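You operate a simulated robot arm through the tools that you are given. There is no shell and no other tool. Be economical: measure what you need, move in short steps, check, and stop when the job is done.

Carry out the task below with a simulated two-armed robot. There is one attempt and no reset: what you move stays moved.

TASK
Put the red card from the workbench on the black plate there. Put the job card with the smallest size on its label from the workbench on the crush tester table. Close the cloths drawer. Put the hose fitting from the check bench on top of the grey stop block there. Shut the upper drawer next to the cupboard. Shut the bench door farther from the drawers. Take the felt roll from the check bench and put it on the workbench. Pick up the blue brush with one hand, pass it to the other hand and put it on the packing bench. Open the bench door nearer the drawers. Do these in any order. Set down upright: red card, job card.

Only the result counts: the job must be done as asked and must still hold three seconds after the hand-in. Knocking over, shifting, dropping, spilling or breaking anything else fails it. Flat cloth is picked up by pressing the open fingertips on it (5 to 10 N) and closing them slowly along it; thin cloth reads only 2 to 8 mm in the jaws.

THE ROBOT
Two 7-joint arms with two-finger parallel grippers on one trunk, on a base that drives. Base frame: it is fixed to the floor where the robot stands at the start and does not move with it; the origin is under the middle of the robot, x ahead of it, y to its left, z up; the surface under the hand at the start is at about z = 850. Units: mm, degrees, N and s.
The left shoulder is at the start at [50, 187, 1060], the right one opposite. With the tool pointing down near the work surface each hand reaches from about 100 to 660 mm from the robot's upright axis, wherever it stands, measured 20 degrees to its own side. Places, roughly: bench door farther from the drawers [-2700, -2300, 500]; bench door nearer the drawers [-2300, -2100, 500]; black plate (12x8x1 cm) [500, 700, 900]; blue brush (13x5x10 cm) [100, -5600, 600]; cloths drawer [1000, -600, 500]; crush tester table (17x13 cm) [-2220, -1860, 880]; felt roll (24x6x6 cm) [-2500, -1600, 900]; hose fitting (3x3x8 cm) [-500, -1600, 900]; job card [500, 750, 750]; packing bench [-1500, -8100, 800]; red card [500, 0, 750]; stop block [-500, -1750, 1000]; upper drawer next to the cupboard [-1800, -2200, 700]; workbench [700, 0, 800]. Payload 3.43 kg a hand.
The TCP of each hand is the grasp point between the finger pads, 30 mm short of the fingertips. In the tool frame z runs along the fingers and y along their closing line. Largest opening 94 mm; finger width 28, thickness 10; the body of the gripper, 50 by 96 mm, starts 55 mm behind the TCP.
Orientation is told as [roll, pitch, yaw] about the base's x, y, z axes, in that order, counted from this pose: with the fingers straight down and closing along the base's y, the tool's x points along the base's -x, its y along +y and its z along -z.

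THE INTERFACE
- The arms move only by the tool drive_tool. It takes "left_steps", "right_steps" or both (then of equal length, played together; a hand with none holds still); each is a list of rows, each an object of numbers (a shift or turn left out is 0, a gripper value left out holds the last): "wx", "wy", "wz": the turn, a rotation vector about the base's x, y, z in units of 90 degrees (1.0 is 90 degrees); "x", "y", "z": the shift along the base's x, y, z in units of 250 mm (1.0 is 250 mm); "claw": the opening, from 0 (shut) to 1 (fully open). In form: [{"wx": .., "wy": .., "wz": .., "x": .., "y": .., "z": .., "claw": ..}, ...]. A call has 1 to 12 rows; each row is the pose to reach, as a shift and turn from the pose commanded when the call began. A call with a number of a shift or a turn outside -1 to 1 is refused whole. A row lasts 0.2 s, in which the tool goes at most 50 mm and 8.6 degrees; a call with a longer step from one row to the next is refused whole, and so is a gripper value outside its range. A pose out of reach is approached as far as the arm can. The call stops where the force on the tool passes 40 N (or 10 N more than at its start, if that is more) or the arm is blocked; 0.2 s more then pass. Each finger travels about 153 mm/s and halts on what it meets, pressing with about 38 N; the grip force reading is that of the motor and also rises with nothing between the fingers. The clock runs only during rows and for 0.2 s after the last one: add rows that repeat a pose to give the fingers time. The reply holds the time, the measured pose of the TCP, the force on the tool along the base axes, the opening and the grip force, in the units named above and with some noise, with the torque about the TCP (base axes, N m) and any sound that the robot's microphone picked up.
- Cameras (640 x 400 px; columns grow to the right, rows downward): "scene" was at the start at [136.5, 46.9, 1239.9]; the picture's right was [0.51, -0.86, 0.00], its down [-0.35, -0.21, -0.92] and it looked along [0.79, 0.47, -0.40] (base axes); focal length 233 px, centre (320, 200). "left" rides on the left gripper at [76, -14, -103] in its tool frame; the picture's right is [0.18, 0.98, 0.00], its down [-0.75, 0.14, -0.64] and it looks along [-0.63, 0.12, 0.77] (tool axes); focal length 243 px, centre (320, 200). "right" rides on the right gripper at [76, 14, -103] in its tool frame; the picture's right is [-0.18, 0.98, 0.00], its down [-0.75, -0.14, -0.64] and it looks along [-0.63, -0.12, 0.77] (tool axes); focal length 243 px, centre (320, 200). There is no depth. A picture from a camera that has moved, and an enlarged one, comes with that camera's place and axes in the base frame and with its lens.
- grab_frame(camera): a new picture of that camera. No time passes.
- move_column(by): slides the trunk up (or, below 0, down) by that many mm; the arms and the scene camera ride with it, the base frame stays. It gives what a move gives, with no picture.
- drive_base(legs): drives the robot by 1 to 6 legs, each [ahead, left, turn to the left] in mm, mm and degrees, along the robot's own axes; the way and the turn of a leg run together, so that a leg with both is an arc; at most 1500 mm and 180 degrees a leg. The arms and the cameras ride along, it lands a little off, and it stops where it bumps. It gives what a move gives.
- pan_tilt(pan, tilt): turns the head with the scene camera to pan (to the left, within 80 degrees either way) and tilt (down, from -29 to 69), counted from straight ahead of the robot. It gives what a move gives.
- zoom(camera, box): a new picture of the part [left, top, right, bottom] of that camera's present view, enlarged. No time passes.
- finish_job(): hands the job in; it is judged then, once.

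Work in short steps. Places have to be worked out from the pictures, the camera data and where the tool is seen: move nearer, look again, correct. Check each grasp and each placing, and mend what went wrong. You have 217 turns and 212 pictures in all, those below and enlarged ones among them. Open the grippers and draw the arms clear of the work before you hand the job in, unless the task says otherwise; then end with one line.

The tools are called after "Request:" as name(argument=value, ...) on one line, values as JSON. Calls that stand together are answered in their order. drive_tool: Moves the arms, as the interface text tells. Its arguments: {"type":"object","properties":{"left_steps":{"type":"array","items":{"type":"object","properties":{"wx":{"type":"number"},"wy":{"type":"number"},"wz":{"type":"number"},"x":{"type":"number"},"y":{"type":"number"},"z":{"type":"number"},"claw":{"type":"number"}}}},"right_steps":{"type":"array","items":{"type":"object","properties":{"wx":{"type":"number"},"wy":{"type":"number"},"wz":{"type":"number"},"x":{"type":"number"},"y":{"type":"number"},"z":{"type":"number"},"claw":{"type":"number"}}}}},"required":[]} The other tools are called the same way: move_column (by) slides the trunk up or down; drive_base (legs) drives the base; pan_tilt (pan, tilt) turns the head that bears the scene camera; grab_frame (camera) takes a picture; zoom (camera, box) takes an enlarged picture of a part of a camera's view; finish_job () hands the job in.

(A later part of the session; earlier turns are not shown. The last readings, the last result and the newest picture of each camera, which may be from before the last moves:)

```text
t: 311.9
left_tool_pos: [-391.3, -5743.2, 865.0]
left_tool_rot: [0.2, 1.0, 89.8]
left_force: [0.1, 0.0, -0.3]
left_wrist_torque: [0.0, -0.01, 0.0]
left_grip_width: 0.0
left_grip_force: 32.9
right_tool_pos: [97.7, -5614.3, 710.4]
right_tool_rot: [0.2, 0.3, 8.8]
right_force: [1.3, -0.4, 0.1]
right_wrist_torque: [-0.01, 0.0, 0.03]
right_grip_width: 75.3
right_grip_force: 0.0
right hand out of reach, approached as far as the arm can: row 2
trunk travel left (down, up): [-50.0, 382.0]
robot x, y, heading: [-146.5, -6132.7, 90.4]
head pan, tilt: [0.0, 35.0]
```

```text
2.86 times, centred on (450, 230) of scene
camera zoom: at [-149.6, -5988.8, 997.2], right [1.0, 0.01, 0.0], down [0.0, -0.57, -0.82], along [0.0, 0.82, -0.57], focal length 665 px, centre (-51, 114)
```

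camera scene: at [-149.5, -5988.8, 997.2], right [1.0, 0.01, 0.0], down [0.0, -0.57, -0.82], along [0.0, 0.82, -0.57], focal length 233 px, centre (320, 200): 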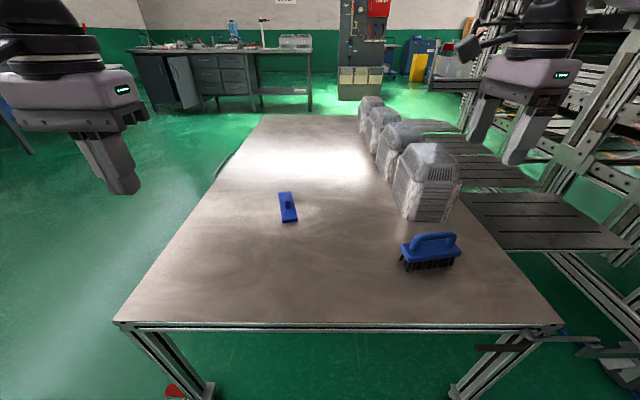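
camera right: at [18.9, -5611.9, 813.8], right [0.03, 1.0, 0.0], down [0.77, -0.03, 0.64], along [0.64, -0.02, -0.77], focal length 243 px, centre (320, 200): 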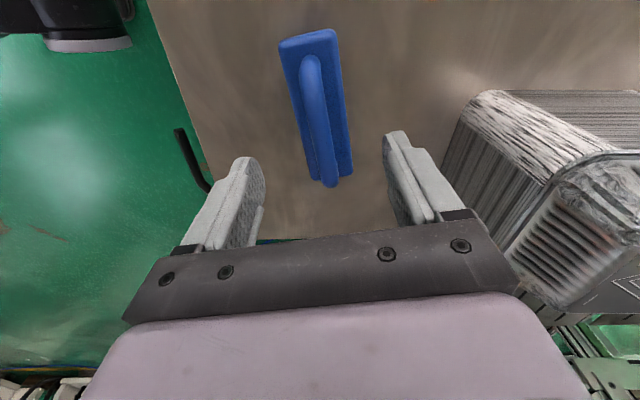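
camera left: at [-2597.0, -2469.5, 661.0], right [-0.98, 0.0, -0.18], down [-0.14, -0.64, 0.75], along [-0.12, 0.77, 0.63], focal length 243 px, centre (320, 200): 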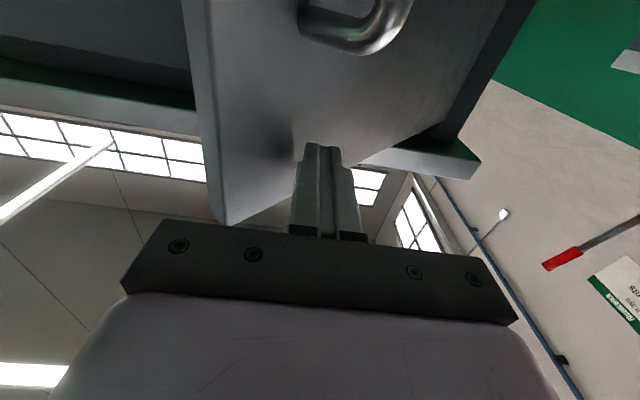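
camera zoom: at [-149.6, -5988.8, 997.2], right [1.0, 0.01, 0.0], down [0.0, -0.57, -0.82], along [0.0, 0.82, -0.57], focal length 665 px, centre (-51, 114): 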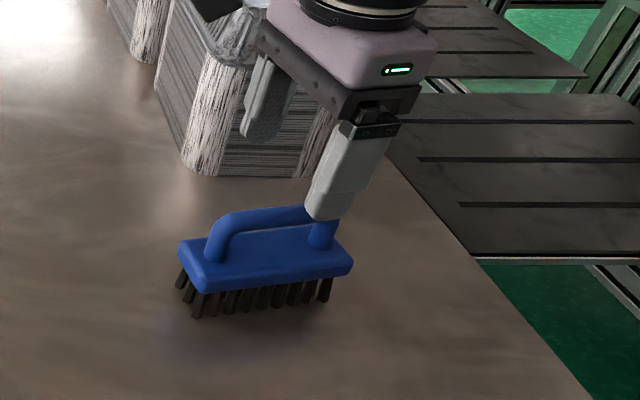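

Handle is centred between the fingers. I descend to z≈651 and close.

Request:
drive_tool(right_steps=[{"y": 0.01, "z": -0.1}, {"y": 0.01, "z": -0.2}, {"y": 0.01, "z": -0.237}, {"y": 0.01, "z": -0.237, "claw": 0.5}, {"y": 0.01, "z": -0.237, "claw": 0.3}, {"y": 0.01, "z": -0.237, "claw": 0.1}, {"y": 0.01, "z": -0.237, "claw": 0.1}])

Request:
grab_frame(camera="right")

Request:
zoom(camera="scene", box=[360, 160, 540, 300])

```text
t: 313.5
left_tool_pos: [-390.5, -5743.7, 864.8]
left_tool_rot: [0.2, 1.1, 89.9]
left_force: [-0.6, 0.7, 1.0]
left_wrist_torque: [-0.01, 0.01, 0.03]
left_grip_width: 0.0
left_grip_force: 33.2
right_tool_pos: [97.7, -5612.5, 651.0]
right_tool_rot: [0.3, 0.4, 8.9]
right_force: [-0.6, 0.3, -0.2]
right_wrist_torque: [0.02, 0.02, 0.01]
right_grip_width: 14.9
right_grip_force: 37.8
trunk travel left (down, up): [-50.0, 382.0]
robot x, y, heading: [-146.0, -6139.8, 90.5]
head pan, tilt: [0.0, 35.0]
```

```text
115 pictures are left
camera right: at [19.2, -5609.3, 754.3], right [0.03, 1.0, 0.0], down [0.77, -0.03, 0.64], along [0.64, -0.02, -0.77], focal length 243 px, centre (320, 200)
```

right: 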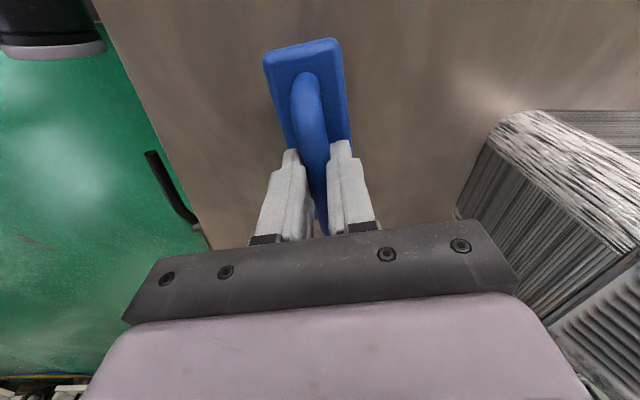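

```text
2.86 times, centred on (450, 230) of scene
camera zoom: at [-149.6, -5988.7, 997.2], right [1.0, 0.01, 0.0], down [0.0, -0.57, -0.82], along [0.0, 0.82, -0.57], focal length 665 px, centre (-51, 114)
```

zoom: 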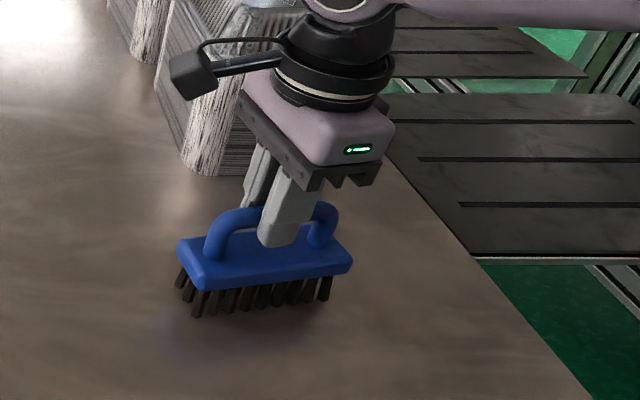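

Handle gripped (14.9 mm). I lift and back away from the table for the handover.

Request:
drive_tool(right_steps=[{"z": 0.1}, {"z": 0.25}, {"z": 0.4}, {"z": 0.55}, {"z": 0.7}, {"z": 0.8}, {"z": 0.8, "y": -0.1}, {"z": 0.8, "y": -0.25}, {"z": 0.8, "y": -0.4}, {"z": 0.8, "y": -0.4}])

Request:
drive_base(legs=[[-400, 0, 0]])

Request:
grab_frame(camera="scene")

```text
t: 315.7
left_tool_pos: [-391.9, -5742.2, 865.4]
left_tool_rot: [0.2, 0.9, 89.9]
left_force: [-0.2, -0.5, -0.8]
left_wrist_torque: [0.02, 0.01, 0.0]
left_grip_width: 0.0
left_grip_force: 33.2
right_tool_pos: [97.1, -5713.1, 853.1]
right_tool_rot: [0.2, 0.4, 8.8]
right_force: [0.9, -0.1, -1.2]
right_wrist_torque: [0.04, 0.03, -0.01]
right_grip_width: 14.8
right_grip_force: 37.7
right hand out of reach, approached as far as the arm can: row 6
trunk travel left (down, up): [-50.0, 382.0]
robot x, y, heading: [-145.1, -6128.3, 90.3]
head pan, tilt: [0.0, 35.0]
```

```text
t: 318.2
left_tool_pos: [-388.9, -6142.3, 864.6]
left_tool_rot: [0.2, 1.0, 89.8]
left_force: [0.2, -0.6, -0.5]
left_wrist_torque: [0.05, -0.01, 0.04]
left_grip_width: 0.0
left_grip_force: 32.9
right_tool_pos: [98.9, -6113.2, 851.2]
right_tool_rot: [0.2, 0.4, 8.8]
right_force: [0.3, 0.0, -1.0]
right_wrist_torque: [0.02, 0.01, 0.0]
right_grip_width: 14.9
right_grip_force: 37.9
trunk travel left (down, up): [-50.0, 382.0]
robot x, y, heading: [-146.9, -6534.6, 90.1]
head pan, tilt: [0.0, 35.0]
```

```text
113 pictures are left
camera scene: at [-147.4, -6388.0, 997.2], right [1.0, 0.0, 0.0], down [0.0, -0.57, -0.82], along [0.0, 0.82, -0.57], focal length 233 px, centre (320, 200)
```

scene: 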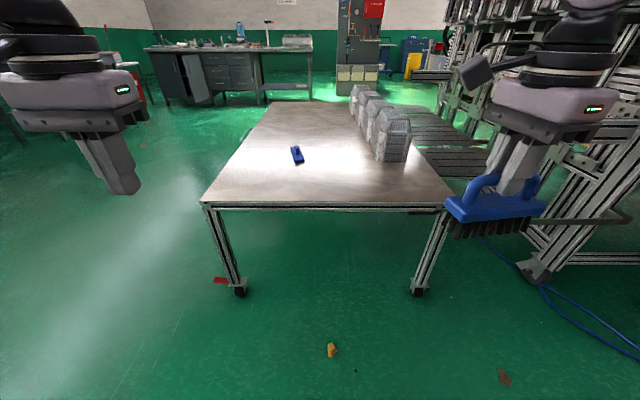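

Brush is held well. For the handover I'll let the left hand take the block's end horizontally from the left. I lower the trunk and bring the right hand to the front centre, higher relative to the shoulders.

Request:
move_column(by=-50)

Request:
drive_tool(right_steps=[{"z": 0.15}, {"z": 0.3}, {"z": 0.45, "x": -0.05}, {"z": 0.6, "x": -0.12}, {"z": 0.6, "x": -0.24, "wz": 0.03}, {"z": 0.6, "x": -0.36, "wz": 0.07}, {"z": 0.6, "x": -0.5, "wz": 0.07}, {"z": 0.6, "x": -0.5, "wz": 0.07}])

Request:
drive_tool(left_steps=[{"wz": -0.09, "claw": 0.6}, {"wz": -0.18, "claw": 1}, {"wz": -0.27, "claw": 1}, {"wz": -0.36, "claw": 1}, {"wz": -0.45, "claw": 1}, {"wz": -0.54, "claw": 1}, {"wz": -0.63, "claw": 1}, {"wz": -0.72, "claw": 1}, {"wz": -0.81, "claw": 1}, {"wz": -0.833, "claw": 1}])

```text
t: 319.1
left_tool_pos: [-388.9, -6142.2, 814.2]
left_tool_rot: [0.2, 0.9, 89.9]
left_force: [0.5, 0.0, 0.0]
left_wrist_torque: [0.04, 0.0, 0.03]
left_grip_width: 0.0
left_grip_force: 33.4
right_tool_pos: [99.2, -6112.7, 802.3]
right_tool_rot: [0.3, 0.3, 8.8]
right_force: [0.1, -0.3, -1.7]
right_wrist_torque: [-0.02, 0.03, 0.01]
right_grip_width: 14.8
right_grip_force: 37.9
trunk travel left (down, up): [0.0, 432.0]
robot x, y, heading: [-143.6, -6535.1, 90.4]
head pan, tilt: [0.0, 35.0]
```

```text
t: 320.9
left_tool_pos: [-388.2, -6142.1, 813.3]
left_tool_rot: [0.1, 1.0, 89.8]
left_force: [-0.1, -0.1, 0.6]
left_wrist_torque: [0.03, 0.02, 0.0]
left_grip_width: 0.0
left_grip_force: 33.3
right_tool_pos: [40.0, -6155.2, 915.2]
right_tool_rot: [0.3, 0.4, 15.1]
right_force: [-0.4, -1.0, -1.8]
right_wrist_torque: [0.01, 0.0, -0.03]
right_grip_width: 14.8
right_grip_force: 38.1
right hand out of reach, approached as far as the arm can: row 4, 5, 6, 7, 8
trunk travel left (down, up): [0.0, 432.0]
robot x, y, heading: [-146.4, -6531.9, 90.3]
head pan, tilt: [0.0, 35.0]
```

```text
t: 323.1
left_tool_pos: [-387.5, -6142.1, 815.1]
left_tool_rot: [0.2, 1.0, 14.7]
left_force: [-0.2, -0.5, 0.4]
left_wrist_torque: [-0.04, 0.06, 0.01]
left_grip_width: 93.9
left_grip_force: 0.1
right_tool_pos: [39.4, -6155.1, 914.0]
right_tool_rot: [0.2, 0.5, 15.1]
right_force: [-0.1, -0.1, -1.0]
right_wrist_torque: [0.02, 0.04, 0.02]
right_grip_width: 14.7
right_grip_force: 38.1
trunk travel left (down, up): [0.0, 432.0]
robot x, y, heading: [-142.7, -6534.8, 90.1]
head pan, tilt: [0.0, 35.0]
```

Right hand reached (39, −6155, 914). I test the left hand: pitch it to point right-forward at block height.

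Request:
drive_tool(left_steps=[{"wx": 0.023, "wy": -0.087, "z": 0.02}, {"wx": 0.046, "wy": -0.174, "z": 0.04}, {"wx": 0.07, "wy": -0.26, "z": 0.06}, {"wx": 0.093, "wy": -0.348, "z": 0.08}, {"wx": 0.117, "wy": -0.436, "z": 0.1}, {"wx": 0.14, "wy": -0.523, "z": 0.12}, {"wx": 0.163, "wy": -0.61, "z": 0.14}, {"wx": 0.187, "wy": -0.697, "z": 0.16}, {"wx": 0.21, "wy": -0.784, "z": 0.18}, {"wx": 0.233, "wy": -0.87, "z": 0.19}, {"wx": 0.259, "wy": -0.96, "z": 0.2}, {"wx": 0.259, "wy": -0.966, "z": 0.2}])

Request:
grab_frame(camera="scene")

```text
t: 325.7
left_tool_pos: [-384.2, -6145.4, 867.6]
left_tool_rot: [2.0, -82.3, 13.7]
left_force: [-0.6, 0.3, -0.4]
left_wrist_torque: [0.01, 0.03, -0.04]
left_grip_width: 94.0
left_grip_force: 0.1
left hand out of reach, approached as far as the arm can: row 11, 12
right_tool_pos: [39.7, -6154.3, 914.4]
right_tool_rot: [0.3, 0.5, 15.1]
right_force: [-0.3, -0.7, -1.6]
right_wrist_torque: [0.02, 0.02, -0.02]
right_grip_width: 15.0
right_grip_force: 37.6
trunk travel left (down, up): [0.0, 432.0]
robot x, y, heading: [-145.2, -6535.3, 90.3]
head pan, tilt: [0.0, 35.0]
```

```text
112 pictures are left
camera scene: at [-147.4, -6388.0, 947.2], right [1.0, 0.0, 0.0], down [0.0, -0.57, -0.82], along [0.0, 0.82, -0.57], focal length 233 px, centre (320, 200)
```

scene: 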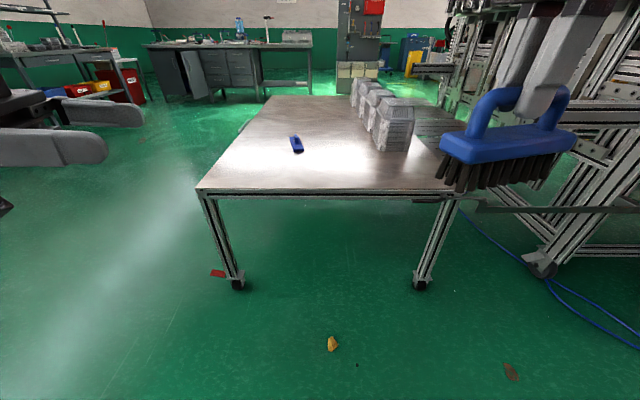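

Left is horizontal with open fingers. I move it inward toward the brush's left end, stopping short.

Request:
drive_tool(left_steps=[{"x": 0.12, "y": -0.02}, {"x": 0.24, "y": -0.04}, {"x": 0.36, "y": -0.06}, {"x": 0.48, "y": -0.08}, {"x": 0.6, "y": -0.1}, {"x": 0.72, "y": -0.12}, {"x": 0.84, "y": -0.14}, {"x": 0.94, "y": -0.15, "wy": -0.06, "wx": 0.016}, {"x": 0.94, "y": -0.15, "wy": -0.06, "wx": 0.016}])

Request:
grab_frame(camera="scene")

Request:
grab_frame(camera="left")

```text
t: 327.7
left_tool_pos: [-150.6, -6182.5, 866.2]
left_tool_rot: [4.2, -87.9, 11.4]
left_force: [-0.5, 0.0, -0.8]
left_wrist_torque: [-0.02, 0.01, 0.0]
left_grip_width: 94.0
left_grip_force: 0.1
right_tool_pos: [39.7, -6155.0, 913.7]
right_tool_rot: [0.3, 0.4, 15.0]
right_force: [0.3, -0.5, -1.7]
right_wrist_torque: [0.0, 0.02, -0.01]
right_grip_width: 14.9
right_grip_force: 37.9
trunk travel left (down, up): [0.0, 432.0]
robot x, y, heading: [-144.0, -6533.3, 90.5]
head pan, tilt: [0.0, 35.0]
```

```text
111 pictures are left
camera scene: at [-147.4, -6388.0, 947.2], right [1.0, 0.0, 0.0], down [0.0, -0.57, -0.82], along [0.0, 0.82, -0.57], focal length 233 px, centre (320, 200)
```

scene: 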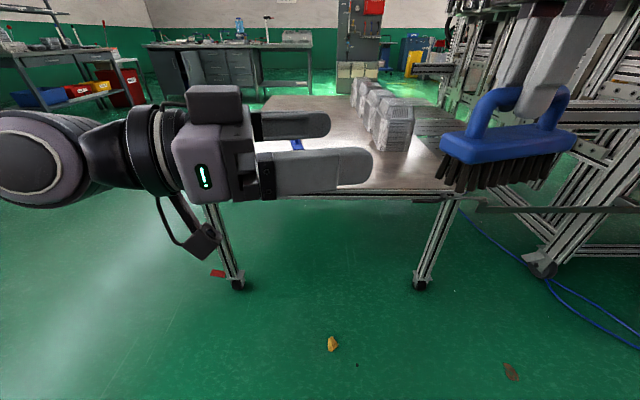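

```text
110 pictures are left
camera left: at [-248.1, -6223.9, 794.7], right [-0.27, 0.95, -0.18], down [-0.63, -0.03, 0.78], along [0.73, 0.32, 0.6], focal length 243 px, centre (320, 200)
```

left: 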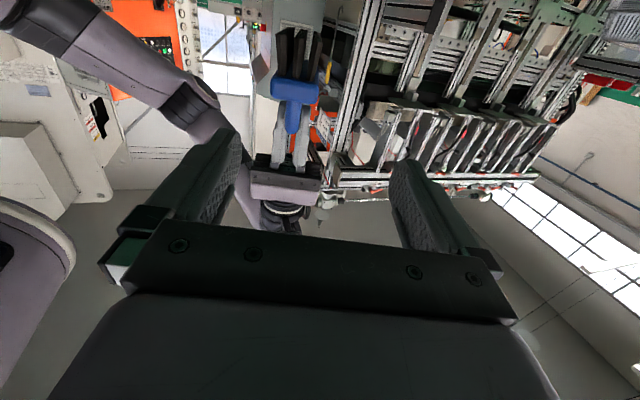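

The block's left end is at ≈(−24, −6172, 856). I line up and advance the open left fingers over it.

Request:
drive_tool(left_steps=[{"y": -0.07, "z": -0.036}, {"x": 0.12, "y": -0.042, "z": -0.036}, {"x": 0.24, "y": -0.016, "z": -0.036}, {"x": 0.36, "y": 0.012, "z": -0.036}, {"x": 0.46, "y": 0.034, "z": -0.036}, {"x": 0.55, "y": 0.054, "z": -0.036}, {"x": 0.55, "y": 0.054, "z": -0.036}])

Request:
grab_frame(camera="scene")

Request:
grab_frame(camera="left")

```text
t: 329.3
left_tool_pos: [-80.6, -6174.5, 856.6]
left_tool_rot: [5.0, -87.8, 10.6]
left_force: [-0.3, -0.2, 0.3]
left_wrist_torque: [0.02, 0.03, -0.03]
left_grip_width: 94.0
left_grip_force: 0.1
left hand out of reach, approached as far as the arm can: row 4, 5, 6, 7
right_tool_pos: [39.5, -6154.9, 914.7]
right_tool_rot: [0.3, 0.4, 15.1]
right_force: [0.3, 0.4, -1.5]
right_wrist_torque: [0.02, 0.02, 0.02]
right_grip_width: 14.8
right_grip_force: 37.9
trunk travel left (down, up): [0.0, 432.0]
robot x, y, heading: [-147.3, -6532.4, 90.1]
head pan, tilt: [0.0, 35.0]
```

```text
109 pictures are left
camera scene: at [-147.4, -6388.0, 947.2], right [1.0, 0.0, 0.0], down [0.0, -0.57, -0.82], along [0.0, 0.82, -0.57], focal length 233 px, centre (320, 200)
```

scene: 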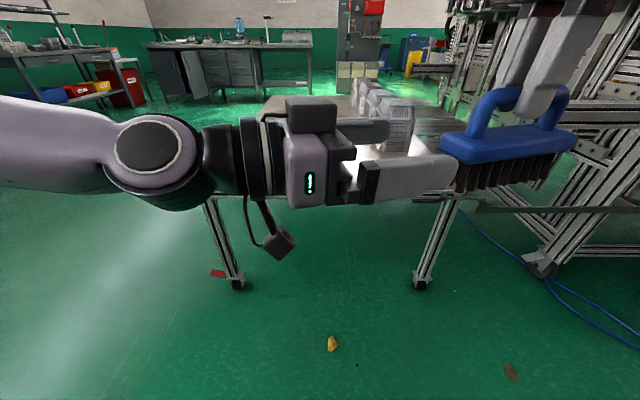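

```text
108 pictures are left
camera left: at [-178.3, -6215.6, 785.0], right [-0.27, 0.95, -0.18], down [-0.63, -0.03, 0.78], along [0.73, 0.32, 0.6], focal length 243 px, centre (320, 200)
```

left: 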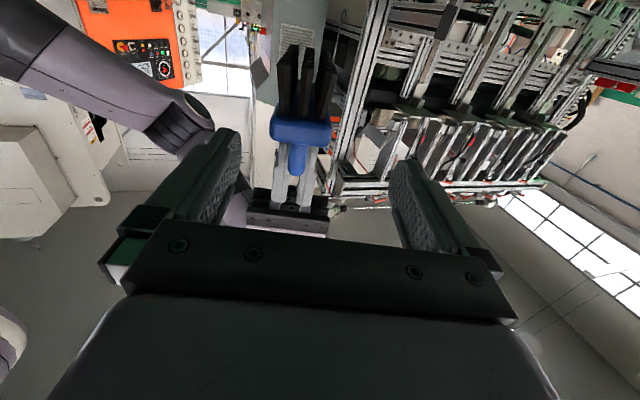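

The left arm stops 60 mm short, so I bring the brush to it: the right hand moves left (both hands lowering together 40 mm).

Request:
drive_tool(right_steps=[{"z": -0.05}, {"z": -0.1}, {"z": -0.16}, {"z": -0.16, "x": -0.06}, {"z": -0.16, "x": -0.12}, {"z": -0.16, "x": -0.18}, {"z": -0.16, "x": -0.24}, {"z": -0.16, "x": -0.24}], left_steps=[{"z": -0.05}, {"z": -0.1}, {"z": -0.16}, {"z": -0.16}, {"z": -0.16}, {"z": -0.16}, {"z": -0.16}, {"z": -0.16}])

Request:
grab_frame(camera="scene")

Request:
grab_frame(camera="left")

```text
t: 331.1
left_tool_pos: [-80.2, -6173.5, 817.4]
left_tool_rot: [4.9, -88.0, 10.7]
left_force: [-0.2, -0.1, 1.1]
left_wrist_torque: [-0.02, -0.03, 0.01]
left_grip_width: 93.6
left_grip_force: 0.0
right_tool_pos: [9.4, -6165.1, 868.0]
right_tool_rot: [0.4, 0.5, 15.1]
right_force: [-0.1, 0.1, -2.2]
right_wrist_torque: [-0.02, 0.04, 0.02]
right_grip_width: 15.0
right_grip_force: 38.0
right hand out of reach, approached as far as the arm can: row 5, 6, 7, 8
trunk travel left (down, up): [0.0, 432.0]
robot x, y, heading: [-145.0, -6531.6, 89.9]
head pan, tilt: [0.0, 35.0]
```

```text
107 pictures are left
camera scene: at [-147.4, -6388.0, 947.2], right [1.0, 0.0, 0.0], down [0.0, -0.57, -0.82], along [0.0, 0.82, -0.57], focal length 233 px, centre (320, 200)
```

scene: 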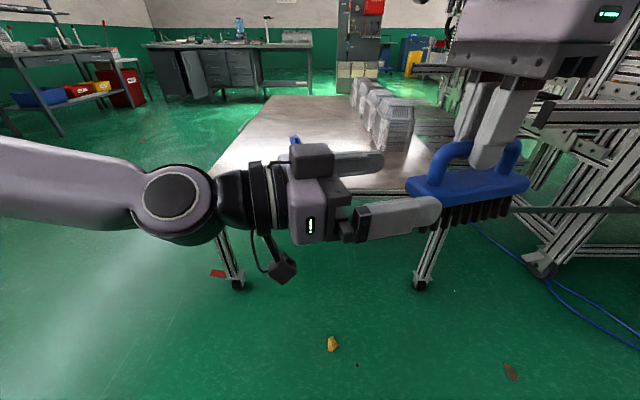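

```text
106 pictures are left
camera left: at [-178.8, -6215.3, 744.7], right [-0.27, 0.95, -0.18], down [-0.63, -0.03, 0.78], along [0.73, 0.32, 0.6], focal length 243 px, centre (320, 200)
```

left: 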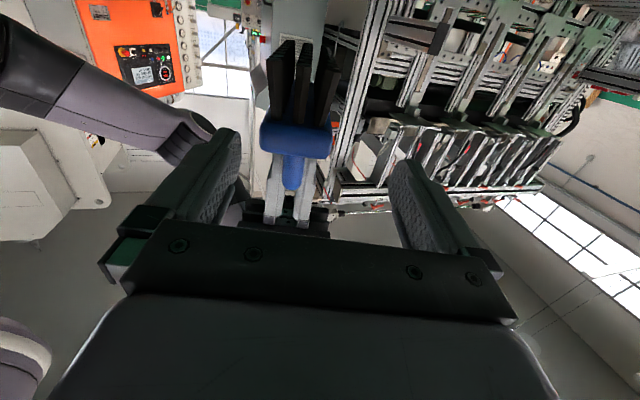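

Lower works better. I continue: both down 60 mm, right hand 50 mm further left, left hand 12 mm toward −y for alignment.

Request:
drive_tool(right_steps=[{"z": -0.06}, {"z": -0.12}, {"z": -0.18}, {"z": -0.24}, {"z": -0.24, "x": -0.06}, {"z": -0.24, "x": -0.12}, {"z": -0.24, "x": -0.18}, {"z": -0.24, "x": -0.22}, {"z": -0.24, "x": -0.22}], left_steps=[{"z": -0.06, "y": -0.03}, {"z": -0.12, "y": -0.05}, {"z": -0.18, "y": -0.05}, {"z": -0.24, "y": -0.05}, {"z": -0.24, "y": -0.05}, {"z": -0.24, "y": -0.05}, {"z": -0.24, "y": -0.05}, {"z": -0.24, "y": -0.05}, {"z": -0.24, "y": -0.05}])

Request:
grab_frame(camera="scene")

Request:
grab_frame(camera="left")

```text
t: 333.1
left_tool_pos: [-96.9, -6185.6, 763.2]
left_tool_rot: [4.8, -87.8, 10.7]
left_force: [0.3, -0.1, 0.5]
left_wrist_torque: [-0.01, 0.01, 0.0]
left_grip_width: 93.9
left_grip_force: 0.0
left hand out of reach, approached as far as the arm can: row 2, 3, 4, 5, 6, 7, 8, 9
right_tool_pos: [-15.4, -6170.3, 799.6]
right_tool_rot: [0.1, 0.3, 15.1]
right_force: [-0.3, -0.4, -1.0]
right_wrist_torque: [-0.01, 0.01, 0.01]
right_grip_width: 15.1
right_grip_force: 38.3
right hand out of reach, approached as far as the arm can: row 6, 7, 8, 9
trunk travel left (down, up): [0.0, 432.0]
robot x, y, heading: [-147.1, -6535.0, 90.1]
head pan, tilt: [0.0, 35.0]
```

```text
105 pictures are left
camera scene: at [-147.4, -6388.0, 947.2], right [1.0, 0.0, 0.0], down [0.0, -0.57, -0.82], along [0.0, 0.82, -0.57], focal length 233 px, centre (320, 200)
```

scene: 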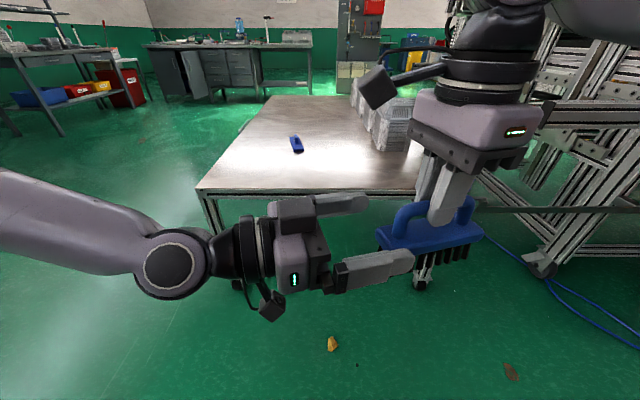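

```text
104 pictures are left
camera left: at [-194.1, -6227.5, 690.7], right [-0.27, 0.95, -0.18], down [-0.63, -0.03, 0.78], along [0.73, 0.32, 0.6], focal length 243 px, centre (320, 200)
```

left: 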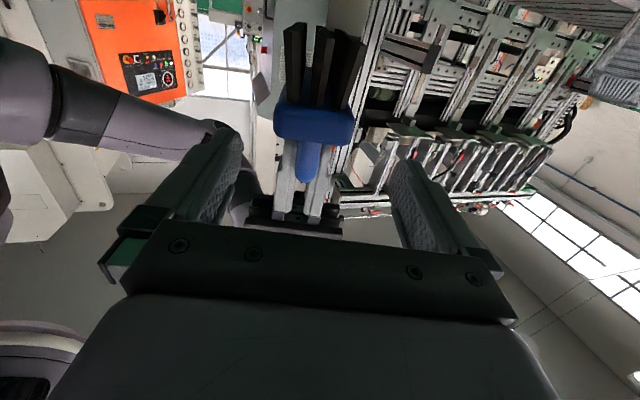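

Only slight overlap so far. The left elbow looks fully folded, so I move both hands forward 60 mm and try again to extend the left inward and down to block height.

Request:
drive_tool(right_steps=[{"y": 0.06}, {"y": 0.12}, {"y": 0.18}, {"y": 0.24}, {"y": 0.24}, {"y": 0.24}, {"y": 0.24}, {"y": 0.24}], left_steps=[{"y": 0.06, "z": -0.02}, {"y": 0.12, "z": -0.05}, {"y": 0.18, "z": -0.08}, {"y": 0.22, "z": -0.08}, {"y": 0.22, "z": -0.08, "x": 0.05}, {"y": 0.225, "z": -0.08, "x": 0.1}, {"y": 0.23, "z": -0.08, "x": 0.15}, {"y": 0.23, "z": -0.08, "x": 0.15}])

Request:
grab_frame(camera="scene")

Request:
grab_frame(camera="left")

```text
t: 334.9
left_tool_pos: [-103.1, -6136.8, 761.9]
left_tool_rot: [4.7, -87.9, 11.0]
left_force: [-0.1, 0.0, -0.1]
left_wrist_torque: [-0.04, 0.01, -0.01]
left_grip_width: 93.9
left_grip_force: 0.1
left hand out of reach, approached as far as the arm can: row 2, 3, 4, 5, 6, 7, 8
right_tool_pos: [3.0, -6124.4, 792.6]
right_tool_rot: [0.3, 0.5, 14.8]
right_force: [-0.4, -0.6, -1.1]
right_wrist_torque: [-0.01, -0.01, 0.0]
right_grip_width: 14.9
right_grip_force: 38.0
right hand out of reach, approached as far as the arm can: row 1, 2, 3, 4, 5, 6, 7, 8
trunk travel left (down, up): [0.0, 432.0]
robot x, y, heading: [-145.8, -6535.3, 90.1]
head pan, tilt: [0.0, 35.0]
```

```text
103 pictures are left
camera scene: at [-147.4, -6388.0, 947.2], right [1.0, 0.0, 0.0], down [0.0, -0.57, -0.82], along [0.0, 0.82, -0.57], focal length 233 px, centre (320, 200)
```

scene: 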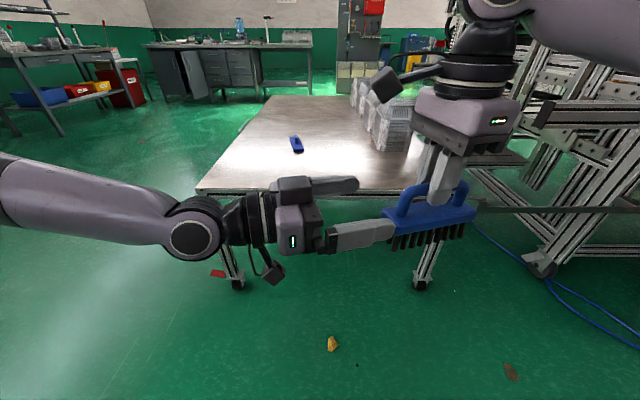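

```text
102 pictures are left
camera left: at [-200.5, -6178.9, 689.6], right [-0.27, 0.95, -0.18], down [-0.63, -0.03, 0.78], along [0.73, 0.32, 0.6], focal length 243 px, centre (320, 200)
```

left: 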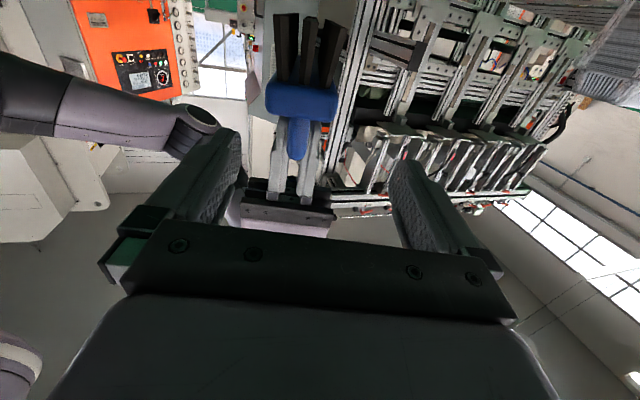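

Nearer to the body is better for both. I bring both hands back toward the robot and inward.

Request:
drive_tool(right_steps=[{"y": -0.08, "z": 0.05}, {"y": -0.16, "z": 0.08}, {"y": -0.24, "z": 0.08}, {"y": -0.32, "z": 0.08}, {"y": -0.4, "z": 0.08}, {"y": -0.48, "z": 0.08}, {"y": -0.48, "z": 0.08, "x": -0.06}, {"y": -0.48, "z": 0.08, "x": -0.12}, {"y": -0.48, "z": 0.08, "x": -0.18}, {"y": -0.48, "z": 0.08, "x": -0.18}], left_steps=[{"y": -0.08}, {"y": -0.16}, {"y": -0.24}, {"y": -0.32}, {"y": -0.4}, {"y": -0.48}, {"y": -0.48, "x": 0.04}, {"y": -0.48, "x": 0.08}, {"y": -0.48, "x": 0.12}, {"y": -0.48, "x": 0.12}])

Request:
grab_frame(camera="scene")

Request:
grab_frame(camera="left")

```text
t: 337.1
left_tool_pos: [-99.8, -6246.4, 767.7]
left_tool_rot: [5.0, -87.9, 10.6]
left_force: [0.0, 0.8, 0.2]
left_wrist_torque: [-0.03, -0.02, -0.04]
left_grip_width: 94.0
left_grip_force: 0.0
left hand out of reach, approached as far as the arm can: row 6, 7, 8, 9, 10
right_tool_pos: [-32.5, -6242.7, 816.5]
right_tool_rot: [0.3, 0.5, 15.0]
right_force: [0.2, 0.5, -0.9]
right_wrist_torque: [0.01, 0.03, -0.01]
right_grip_width: 15.2
right_grip_force: 38.5
right hand out of reach, approached as far as the arm can: row 9, 10
trunk travel left (down, up): [0.0, 432.0]
robot x, y, heading: [-143.2, -6537.1, 90.3]
head pan, tilt: [0.0, 35.0]
```

```text
101 pictures are left
camera scene: at [-147.4, -6388.1, 947.2], right [1.0, 0.0, 0.0], down [0.0, -0.57, -0.82], along [0.0, 0.82, -0.57], focal length 233 px, centre (320, 200)
```

scene: 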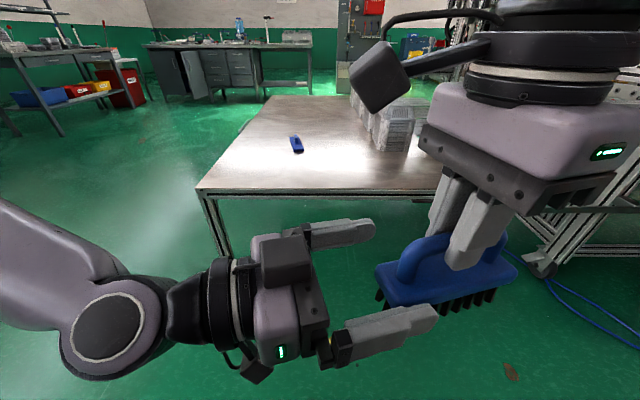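

```text
100 pictures are left
camera left: at [-197.3, -6288.0, 694.9], right [-0.27, 0.95, -0.18], down [-0.63, -0.03, 0.78], along [0.73, 0.32, 0.6], focal length 243 px, centre (320, 200)
```

left: 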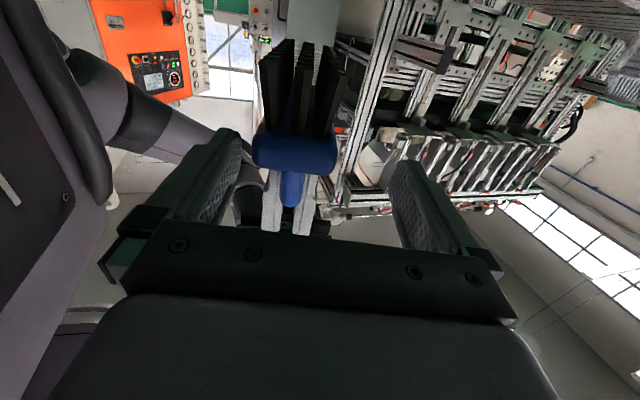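

Overlap is now ~25 mm. I align the left hand in y and try raising both 40 mm to gain more depth.

Request:
drive_tool(right_steps=[{"z": 0.04}, {"z": 0.08}, {"z": 0.12}, {"z": 0.16}, {"z": 0.16}, {"z": 0.16}, {"z": 0.16}], left_steps=[{"z": 0.04, "y": -0.025}, {"z": 0.08, "y": -0.05}, {"z": 0.12, "y": -0.05}, {"z": 0.15, "y": -0.05, "x": 0.02}, {"z": 0.15, "y": -0.05, "x": 0.05}, {"z": 0.15, "y": -0.045, "x": 0.09}, {"z": 0.15, "y": -0.04, "x": 0.12}])

Request:
grab_frame(camera="left")

Request:
grab_frame(camera="scene")

```text
t: 338.7
left_tool_pos: [-93.9, -6250.0, 806.2]
left_tool_rot: [5.1, -87.9, 10.5]
left_force: [0.5, 0.1, -0.3]
left_wrist_torque: [-0.02, 0.01, 0.03]
left_grip_width: 94.0
left_grip_force: 0.0
left hand out of reach, approached as far as the arm can: row 1, 2, 3, 4, 5, 6, 7
right_tool_pos: [-18.9, -6233.5, 859.7]
right_tool_rot: [0.3, 0.4, 15.0]
right_force: [-0.3, -0.2, -1.0]
right_wrist_torque: [0.0, -0.01, -0.03]
right_grip_width: 14.9
right_grip_force: 38.1
right hand out of reach, approached as far as the arm can: row 1, 2, 3, 4, 5, 6, 7
trunk travel left (down, up): [0.0, 432.0]
robot x, y, heading: [-150.2, -6533.0, 90.2]
head pan, tilt: [0.0, 35.0]
```

```text
99 pictures are left
camera left: at [-192.1, -6291.9, 733.3], right [-0.27, 0.95, -0.18], down [-0.63, -0.03, 0.78], along [0.73, 0.32, 0.6], focal length 243 px, centre (320, 200)
```

left: 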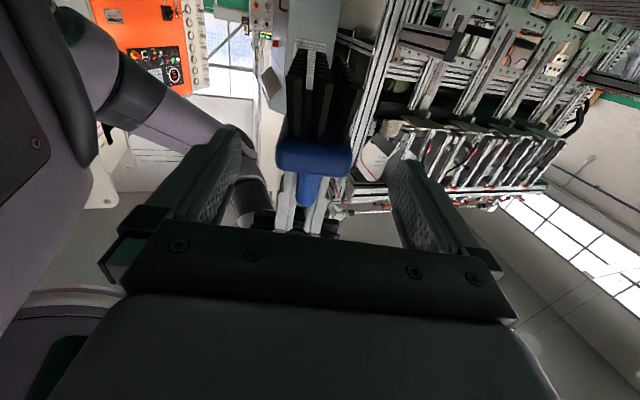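

```text
98 pictures are left
camera scene: at [-147.4, -6388.0, 947.2], right [1.0, 0.0, 0.0], down [0.0, -0.57, -0.82], along [0.0, 0.82, -0.57], focal length 233 px, centre (320, 200)
```

scene: 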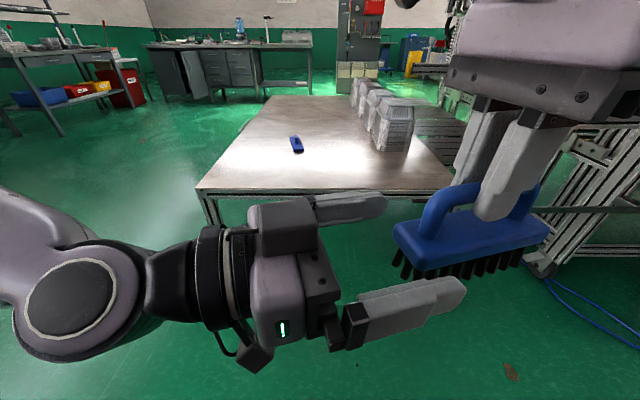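

Raising hurts the right hand more. I go back down to the better configuration, with the left aligned to the block's axis.

Request:
drive_tool(right_steps=[{"z": -0.06, "y": -0.02}, {"z": -0.12, "y": -0.04}, {"z": -0.18, "y": -0.04}, {"z": -0.24, "y": -0.04, "x": -0.05}, {"z": -0.24, "y": -0.04, "x": -0.1}, {"z": -0.24, "y": -0.04, "x": -0.14}, {"z": -0.24, "y": -0.04, "x": -0.14}], left_steps=[{"z": -0.06, "y": -0.02}, {"z": -0.12, "y": -0.04}, {"z": -0.18, "y": -0.05}, {"z": -0.23, "y": -0.05}, {"z": -0.23, "y": -0.05}, {"z": -0.23, "y": -0.05}, {"z": -0.23, "y": -0.05}])

Request:
grab_frame(camera="left")

Request:
grab_frame(camera="scene")

```text
t: 340.3
left_tool_pos: [-100.6, -6245.9, 765.4]
left_tool_rot: [5.1, -87.8, 10.4]
left_force: [-0.1, -0.6, 0.4]
left_wrist_torque: [0.0, 0.0, -0.01]
left_grip_width: 94.0
left_grip_force: 0.0
left hand out of reach, approached as far as the arm can: row 1, 2, 3, 4, 5, 6, 7
right_tool_pos: [-30.3, -6242.6, 800.5]
right_tool_rot: [0.3, 0.4, 15.0]
right_force: [-0.9, 0.6, -1.4]
right_wrist_torque: [-0.03, 0.01, 0.0]
right_grip_width: 14.8
right_grip_force: 37.8
right hand out of reach, approached as far as the arm can: row 5, 6, 7
trunk travel left (down, up): [0.0, 432.0]
robot x, y, heading: [-142.6, -6536.9, 90.3]
head pan, tilt: [0.0, 35.0]
```

```text
97 pictures are left
camera left: at [-198.0, -6287.6, 693.8], right [-0.27, 0.95, -0.18], down [-0.63, -0.03, 0.78], along [0.73, 0.32, 0.6], focal length 243 px, centre (320, 200)
```

left: 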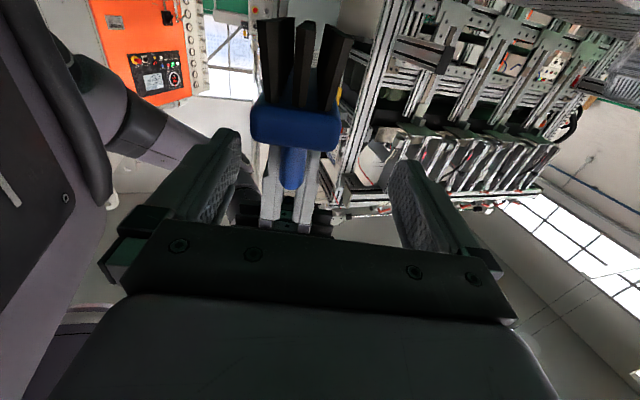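

```text
96 pictures are left
camera scene: at [-147.4, -6388.0, 947.2], right [1.0, 0.0, 0.0], down [0.0, -0.57, -0.82], along [0.0, 0.82, -0.57], focal length 233 px, centre (320, 200)
```

scene: 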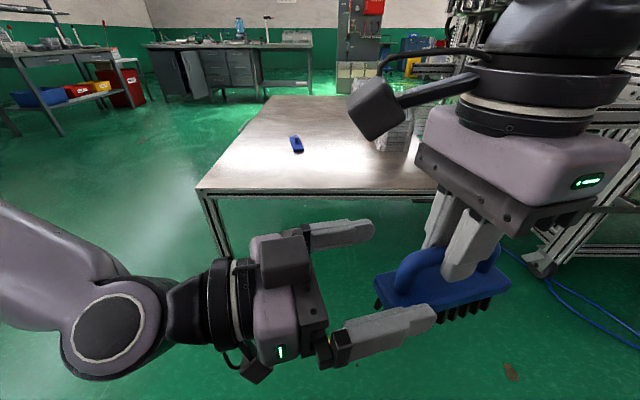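

Left is at its limit; block is ~30 mm low and 14 mm toward −y relative to its axis. I shift the right hand up 22 mm and +y 13 mm, and lower the left a bit.

Request:
drive_tool(right_steps=[{"z": 0.03, "y": 0.02}, {"z": 0.06, "y": 0.04}, {"z": 0.088, "y": 0.052}, {"z": 0.088, "y": 0.052, "x": -0.03}, {"z": 0.088, "y": 0.052, "x": -0.03}], left_steps=[{"z": -0.02}, {"z": -0.03}, {"z": -0.03, "x": 0.02}, {"z": -0.03, "x": 0.04}, {"z": -0.03, "x": 0.04}])

Request:
grab_frame(camera="left")

```text
t: 341.5
left_tool_pos: [-102.0, -6243.8, 761.1]
left_tool_rot: [4.8, -87.8, 10.9]
left_force: [-0.2, -0.2, 0.2]
left_wrist_torque: [-0.01, -0.01, 0.01]
left_grip_width: 93.9
left_grip_force: 0.0
left hand out of reach, approached as far as the arm can: row 3, 4, 5
right_tool_pos: [-29.6, -6231.5, 816.6]
right_tool_rot: [0.4, 0.3, 15.1]
right_force: [0.3, -0.5, -1.5]
right_wrist_torque: [0.01, 0.03, -0.01]
right_grip_width: 15.1
right_grip_force: 38.3
right hand out of reach, approached as far as the arm can: row 2, 3, 4, 5
trunk travel left (down, up): [0.0, 432.0]
robot x, y, heading: [-144.2, -6535.0, 90.1]
head pan, tilt: [0.0, 35.0]
```

```text
95 pictures are left
camera left: at [-199.3, -6286.0, 689.3], right [-0.27, 0.95, -0.18], down [-0.63, -0.03, 0.78], along [0.73, 0.32, 0.6], focal length 243 px, centre (320, 200)
```

left: 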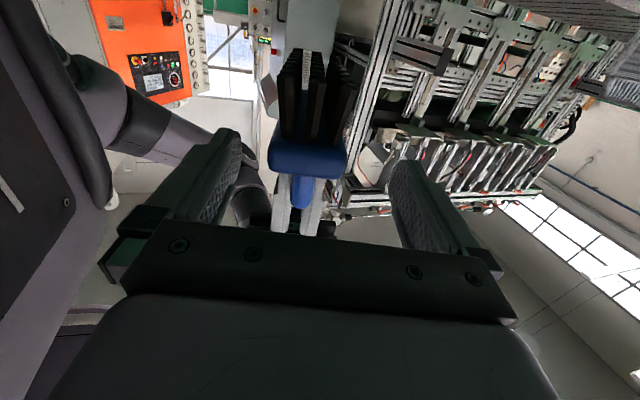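

The block end is still just beyond the fingertips. I'll change the geometry: rotate both hands 30° so the left points more forward and the brush axis follows; that frees both wrists.

Request:
drive_tool(right_steps=[{"wz": 0.0}, {"wz": 0.0}, {"wz": 0.08, "y": 0.05}, {"wz": 0.16, "y": 0.1}, {"wz": 0.24, "y": 0.15}, {"wz": 0.333, "y": 0.2}, {"wz": 0.333, "y": 0.25}, {"wz": 0.333, "y": 0.25, "x": -0.1}, {"wz": 0.333, "y": 0.25, "x": -0.2}, {"wz": 0.333, "y": 0.25, "x": -0.3}, {"wz": 0.333, "y": 0.25, "x": -0.4}], left_steps=[{"x": -0.18}, {"x": -0.36}, {"x": -0.5, "wz": 0.08}, {"x": -0.6, "wz": 0.16}, {"x": -0.7, "wz": 0.24}, {"x": -0.8, "wz": 0.333}, {"x": -0.9, "wz": 0.333}, {"x": -0.9, "wz": 0.333}, {"x": -0.9, "wz": 0.333}, {"x": -0.9, "wz": 0.333}, {"x": -0.9, "wz": 0.333}])

Request:
grab_frame(camera="scene")

```text
t: 343.9
left_tool_pos: [-378.3, -6164.6, 746.4]
left_tool_rot: [4.3, -87.9, 41.3]
left_force: [0.0, 0.2, 0.5]
left_wrist_torque: [0.0, 0.0, -0.04]
left_grip_width: 94.2
left_grip_force: 0.1
left hand out of reach, approached as far as the arm can: row 1, 2, 3, 4, 5, 6, 7, 8, 9, 10, 11
right_tool_pos: [-23.0, -6195.5, 795.5]
right_tool_rot: [0.1, 0.3, 45.0]
right_force: [-0.5, 0.5, -1.9]
right_wrist_torque: [-0.01, 0.01, 0.0]
right_grip_width: 15.0
right_grip_force: 37.8
right hand out of reach, approached as far as the arm can: row 4, 5, 6, 7, 8, 9, 10, 11
trunk travel left (down, up): [0.0, 432.0]
robot x, y, heading: [-145.8, -6532.8, 90.4]
head pan, tilt: [0.0, 35.0]
```

```text
94 pictures are left
camera scene: at [-147.4, -6388.0, 947.2], right [1.0, 0.0, 0.0], down [0.0, -0.57, -0.82], along [0.0, 0.82, -0.57], focal length 233 px, centre (320, 200)
```

scene: 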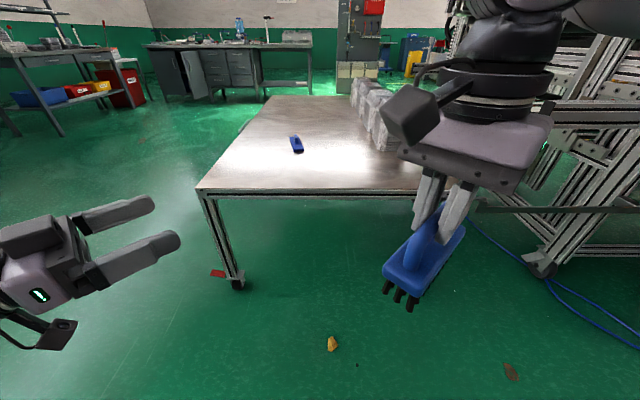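

The inward limit depends mostly on height; lower is better for the right. I lower both: right to z≈700 and inward, left toward the block's end from the lower left.

Request:
drive_tool(right_steps=[{"z": -0.1}, {"z": -0.2}, {"z": -0.3}, {"z": -0.4}, {"z": -0.4, "x": -0.05}, {"z": -0.4, "x": -0.1}, {"z": -0.4, "x": -0.15}, {"z": -0.4, "x": -0.2}, {"z": -0.4, "x": -0.25}, {"z": -0.4, "x": -0.3}], left_steps=[{"z": -0.1}, {"z": -0.2, "x": 0.1}, {"z": -0.3, "x": 0.2}, {"z": -0.4, "x": 0.3}, {"z": -0.42, "x": 0.45}, {"z": -0.42, "x": 0.55, "y": -0.05}, {"z": -0.42, "x": 0.65, "y": -0.1}, {"z": -0.42, "x": 0.75, "y": -0.15}, {"z": -0.42, "x": 0.8, "y": -0.2}, {"z": -0.42, "x": 0.8, "y": -0.2}])

Request:
grab_frame(camera="scene")

```text
t: 346.1
left_tool_pos: [-174.9, -6207.6, 637.2]
left_tool_rot: [5.7, -87.8, 40.0]
left_force: [0.2, 0.3, 0.0]
left_wrist_torque: [-0.04, -0.01, 0.0]
left_grip_width: 93.8
left_grip_force: 0.2
left hand out of reach, approached as far as the arm can: row 7, 8, 9, 10
right_tool_pos: [-35.1, -6195.8, 696.3]
right_tool_rot: [0.2, 0.4, 45.1]
right_force: [0.5, 0.4, -1.0]
right_wrist_torque: [-0.01, 0.01, -0.06]
right_grip_width: 14.8
right_grip_force: 38.0
right hand out of reach, approached as far as the arm can: row 6, 7, 8, 9, 10
trunk travel left (down, up): [0.0, 432.0]
robot x, y, heading: [-144.2, -6535.3, 90.2]
head pan, tilt: [0.0, 35.0]
```

```text
93 pictures are left
camera scene: at [-147.4, -6388.0, 947.2], right [1.0, 0.0, 0.0], down [0.0, -0.57, -0.82], along [0.0, 0.82, -0.57], focal length 233 px, centre (320, 200)
```

scene: 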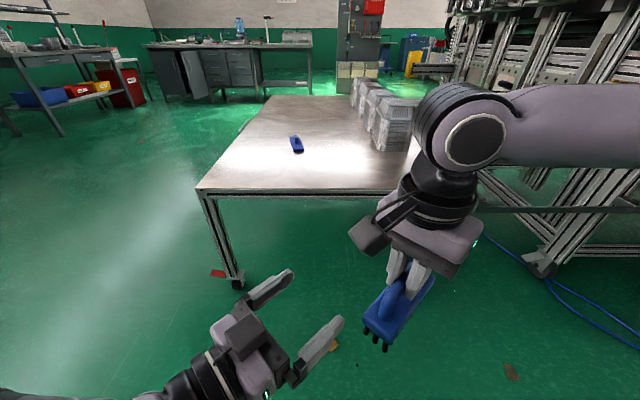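

Pointing more to the right suits the left arm better. I separate, then rotate both the other way (axis ≈ −12°) at the earlier height.

Request:
drive_tool(right_steps=[{"z": 0.1}, {"z": 0.2, "wz": -0.08}, {"z": 0.3, "wz": -0.16}, {"z": 0.4, "wz": -0.24}, {"z": 0.48, "wz": -0.32}, {"z": 0.48, "wz": -0.4}, {"z": 0.48, "wz": -0.48}, {"z": 0.48, "wz": -0.56, "y": -0.05}, {"z": 0.48, "wz": -0.633, "y": -0.1}, {"z": 0.48, "wz": -0.633, "y": -0.16}, {"z": 0.48, "wz": -0.633, "y": -0.16}], left_steps=[{"x": -0.15, "z": 0.05}, {"x": -0.3, "z": 0.1}, {"x": -0.45, "z": 0.2}, {"x": -0.6, "z": 0.3, "wz": -0.08}, {"x": -0.7, "z": 0.4, "wz": -0.16}, {"x": -0.8, "z": 0.5, "wz": -0.24}, {"x": -0.8, "z": 0.54, "wz": -0.32}, {"x": -0.8, "z": 0.54, "wz": -0.4}, {"x": -0.8, "z": 0.54, "wz": -0.48}, {"x": -0.8, "z": 0.54, "wz": -0.56}, {"x": -0.8, "z": 0.54, "wz": -0.58}])

Request:
grab_frame(camera="scene")

```text
t: 348.5
left_tool_pos: [-374.6, -6208.7, 772.3]
left_tool_rot: [4.9, -87.9, -11.5]
left_force: [0.6, 0.5, 0.7]
left_wrist_torque: [0.0, 0.01, 0.0]
left_grip_width: 93.9
left_grip_force: 0.1
left hand out of reach, approached as far as the arm can: row 1, 2, 3, 4
right_tool_pos: [-16.4, -6236.2, 814.3]
right_tool_rot: [0.2, 0.4, -11.9]
right_force: [0.6, -0.1, -1.6]
right_wrist_torque: [0.04, 0.05, 0.01]
right_grip_width: 14.8
right_grip_force: 37.8
right hand out of reach, approached as far as the arm can: row 2, 3, 4, 5, 6, 7, 8, 9, 10, 11
trunk travel left (down, up): [0.0, 432.0]
robot x, y, heading: [-145.6, -6537.3, 90.2]
head pan, tilt: [0.0, 35.0]
```

```text
92 pictures are left
camera scene: at [-147.4, -6388.1, 947.2], right [1.0, 0.0, 0.0], down [0.0, -0.57, -0.82], along [0.0, 0.82, -0.57], focal length 233 px, centre (320, 200)
```

scene: 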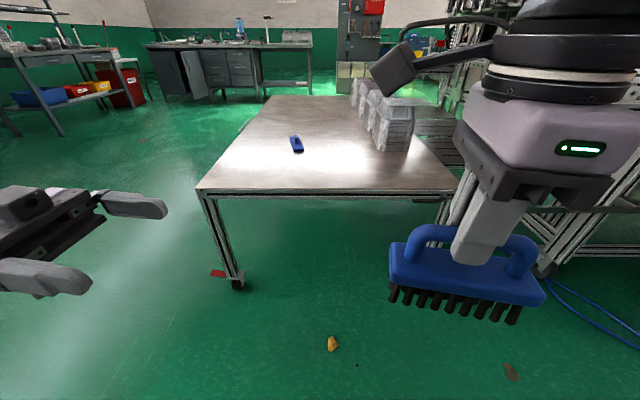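

Now I bring the left hand in along the brush axis.

Request:
drive_tool(left_steps=[{"x": 0.14, "z": -0.03, "wz": -0.03}, {"x": 0.28, "z": -0.06, "wz": -0.05}, {"x": 0.42, "z": -0.06, "wz": -0.05}, {"x": 0.56, "z": -0.06, "wz": -0.05}, {"x": 0.7, "z": -0.06, "wz": -0.05}, {"x": 0.84, "z": -0.06, "wz": -0.05, "y": -0.01}, {"x": 1.0, "z": -0.06, "wz": -0.05, "y": -0.02}, {"x": 1.0, "z": -0.06, "wz": -0.05, "y": -0.02}])

Request:
grab_frame(camera="left")

Request:
grab_frame(camera="scene")

```text
t: 350.3
left_tool_pos: [-123.7, -6210.6, 755.3]
left_tool_rot: [4.9, -88.0, -15.9]
left_force: [-0.6, 0.4, 0.6]
left_wrist_torque: [-0.02, 0.01, -0.03]
left_grip_width: 94.0
left_grip_force: 0.1
right_tool_pos: [-15.5, -6237.0, 814.9]
right_tool_rot: [0.1, 0.4, -11.9]
right_force: [-0.2, 0.0, -1.1]
right_wrist_torque: [0.03, 0.01, -0.01]
right_grip_width: 14.8
right_grip_force: 38.1
trunk travel left (down, up): [0.0, 432.0]
robot x, y, heading: [-143.0, -6539.2, 90.4]
head pan, tilt: [0.0, 35.0]
```

```text
91 pictures are left
camera left: at [-230.2, -6205.4, 683.5], right [0.18, 0.97, -0.18], down [-0.58, 0.25, 0.78], along [0.8, -0.04, 0.6], focal length 243 px, centre (320, 200)
```

left: 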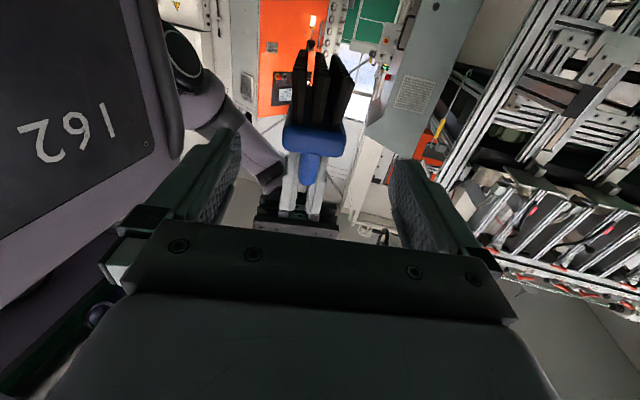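

```text
90 pictures are left
camera scene: at [-147.4, -6388.0, 947.2], right [1.0, 0.0, 0.0], down [0.0, -0.57, -0.82], along [0.0, 0.82, -0.57], focal length 233 px, centre (320, 200)
```

scene: 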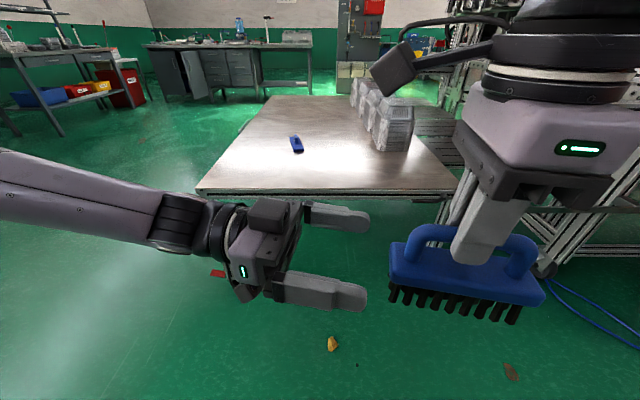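

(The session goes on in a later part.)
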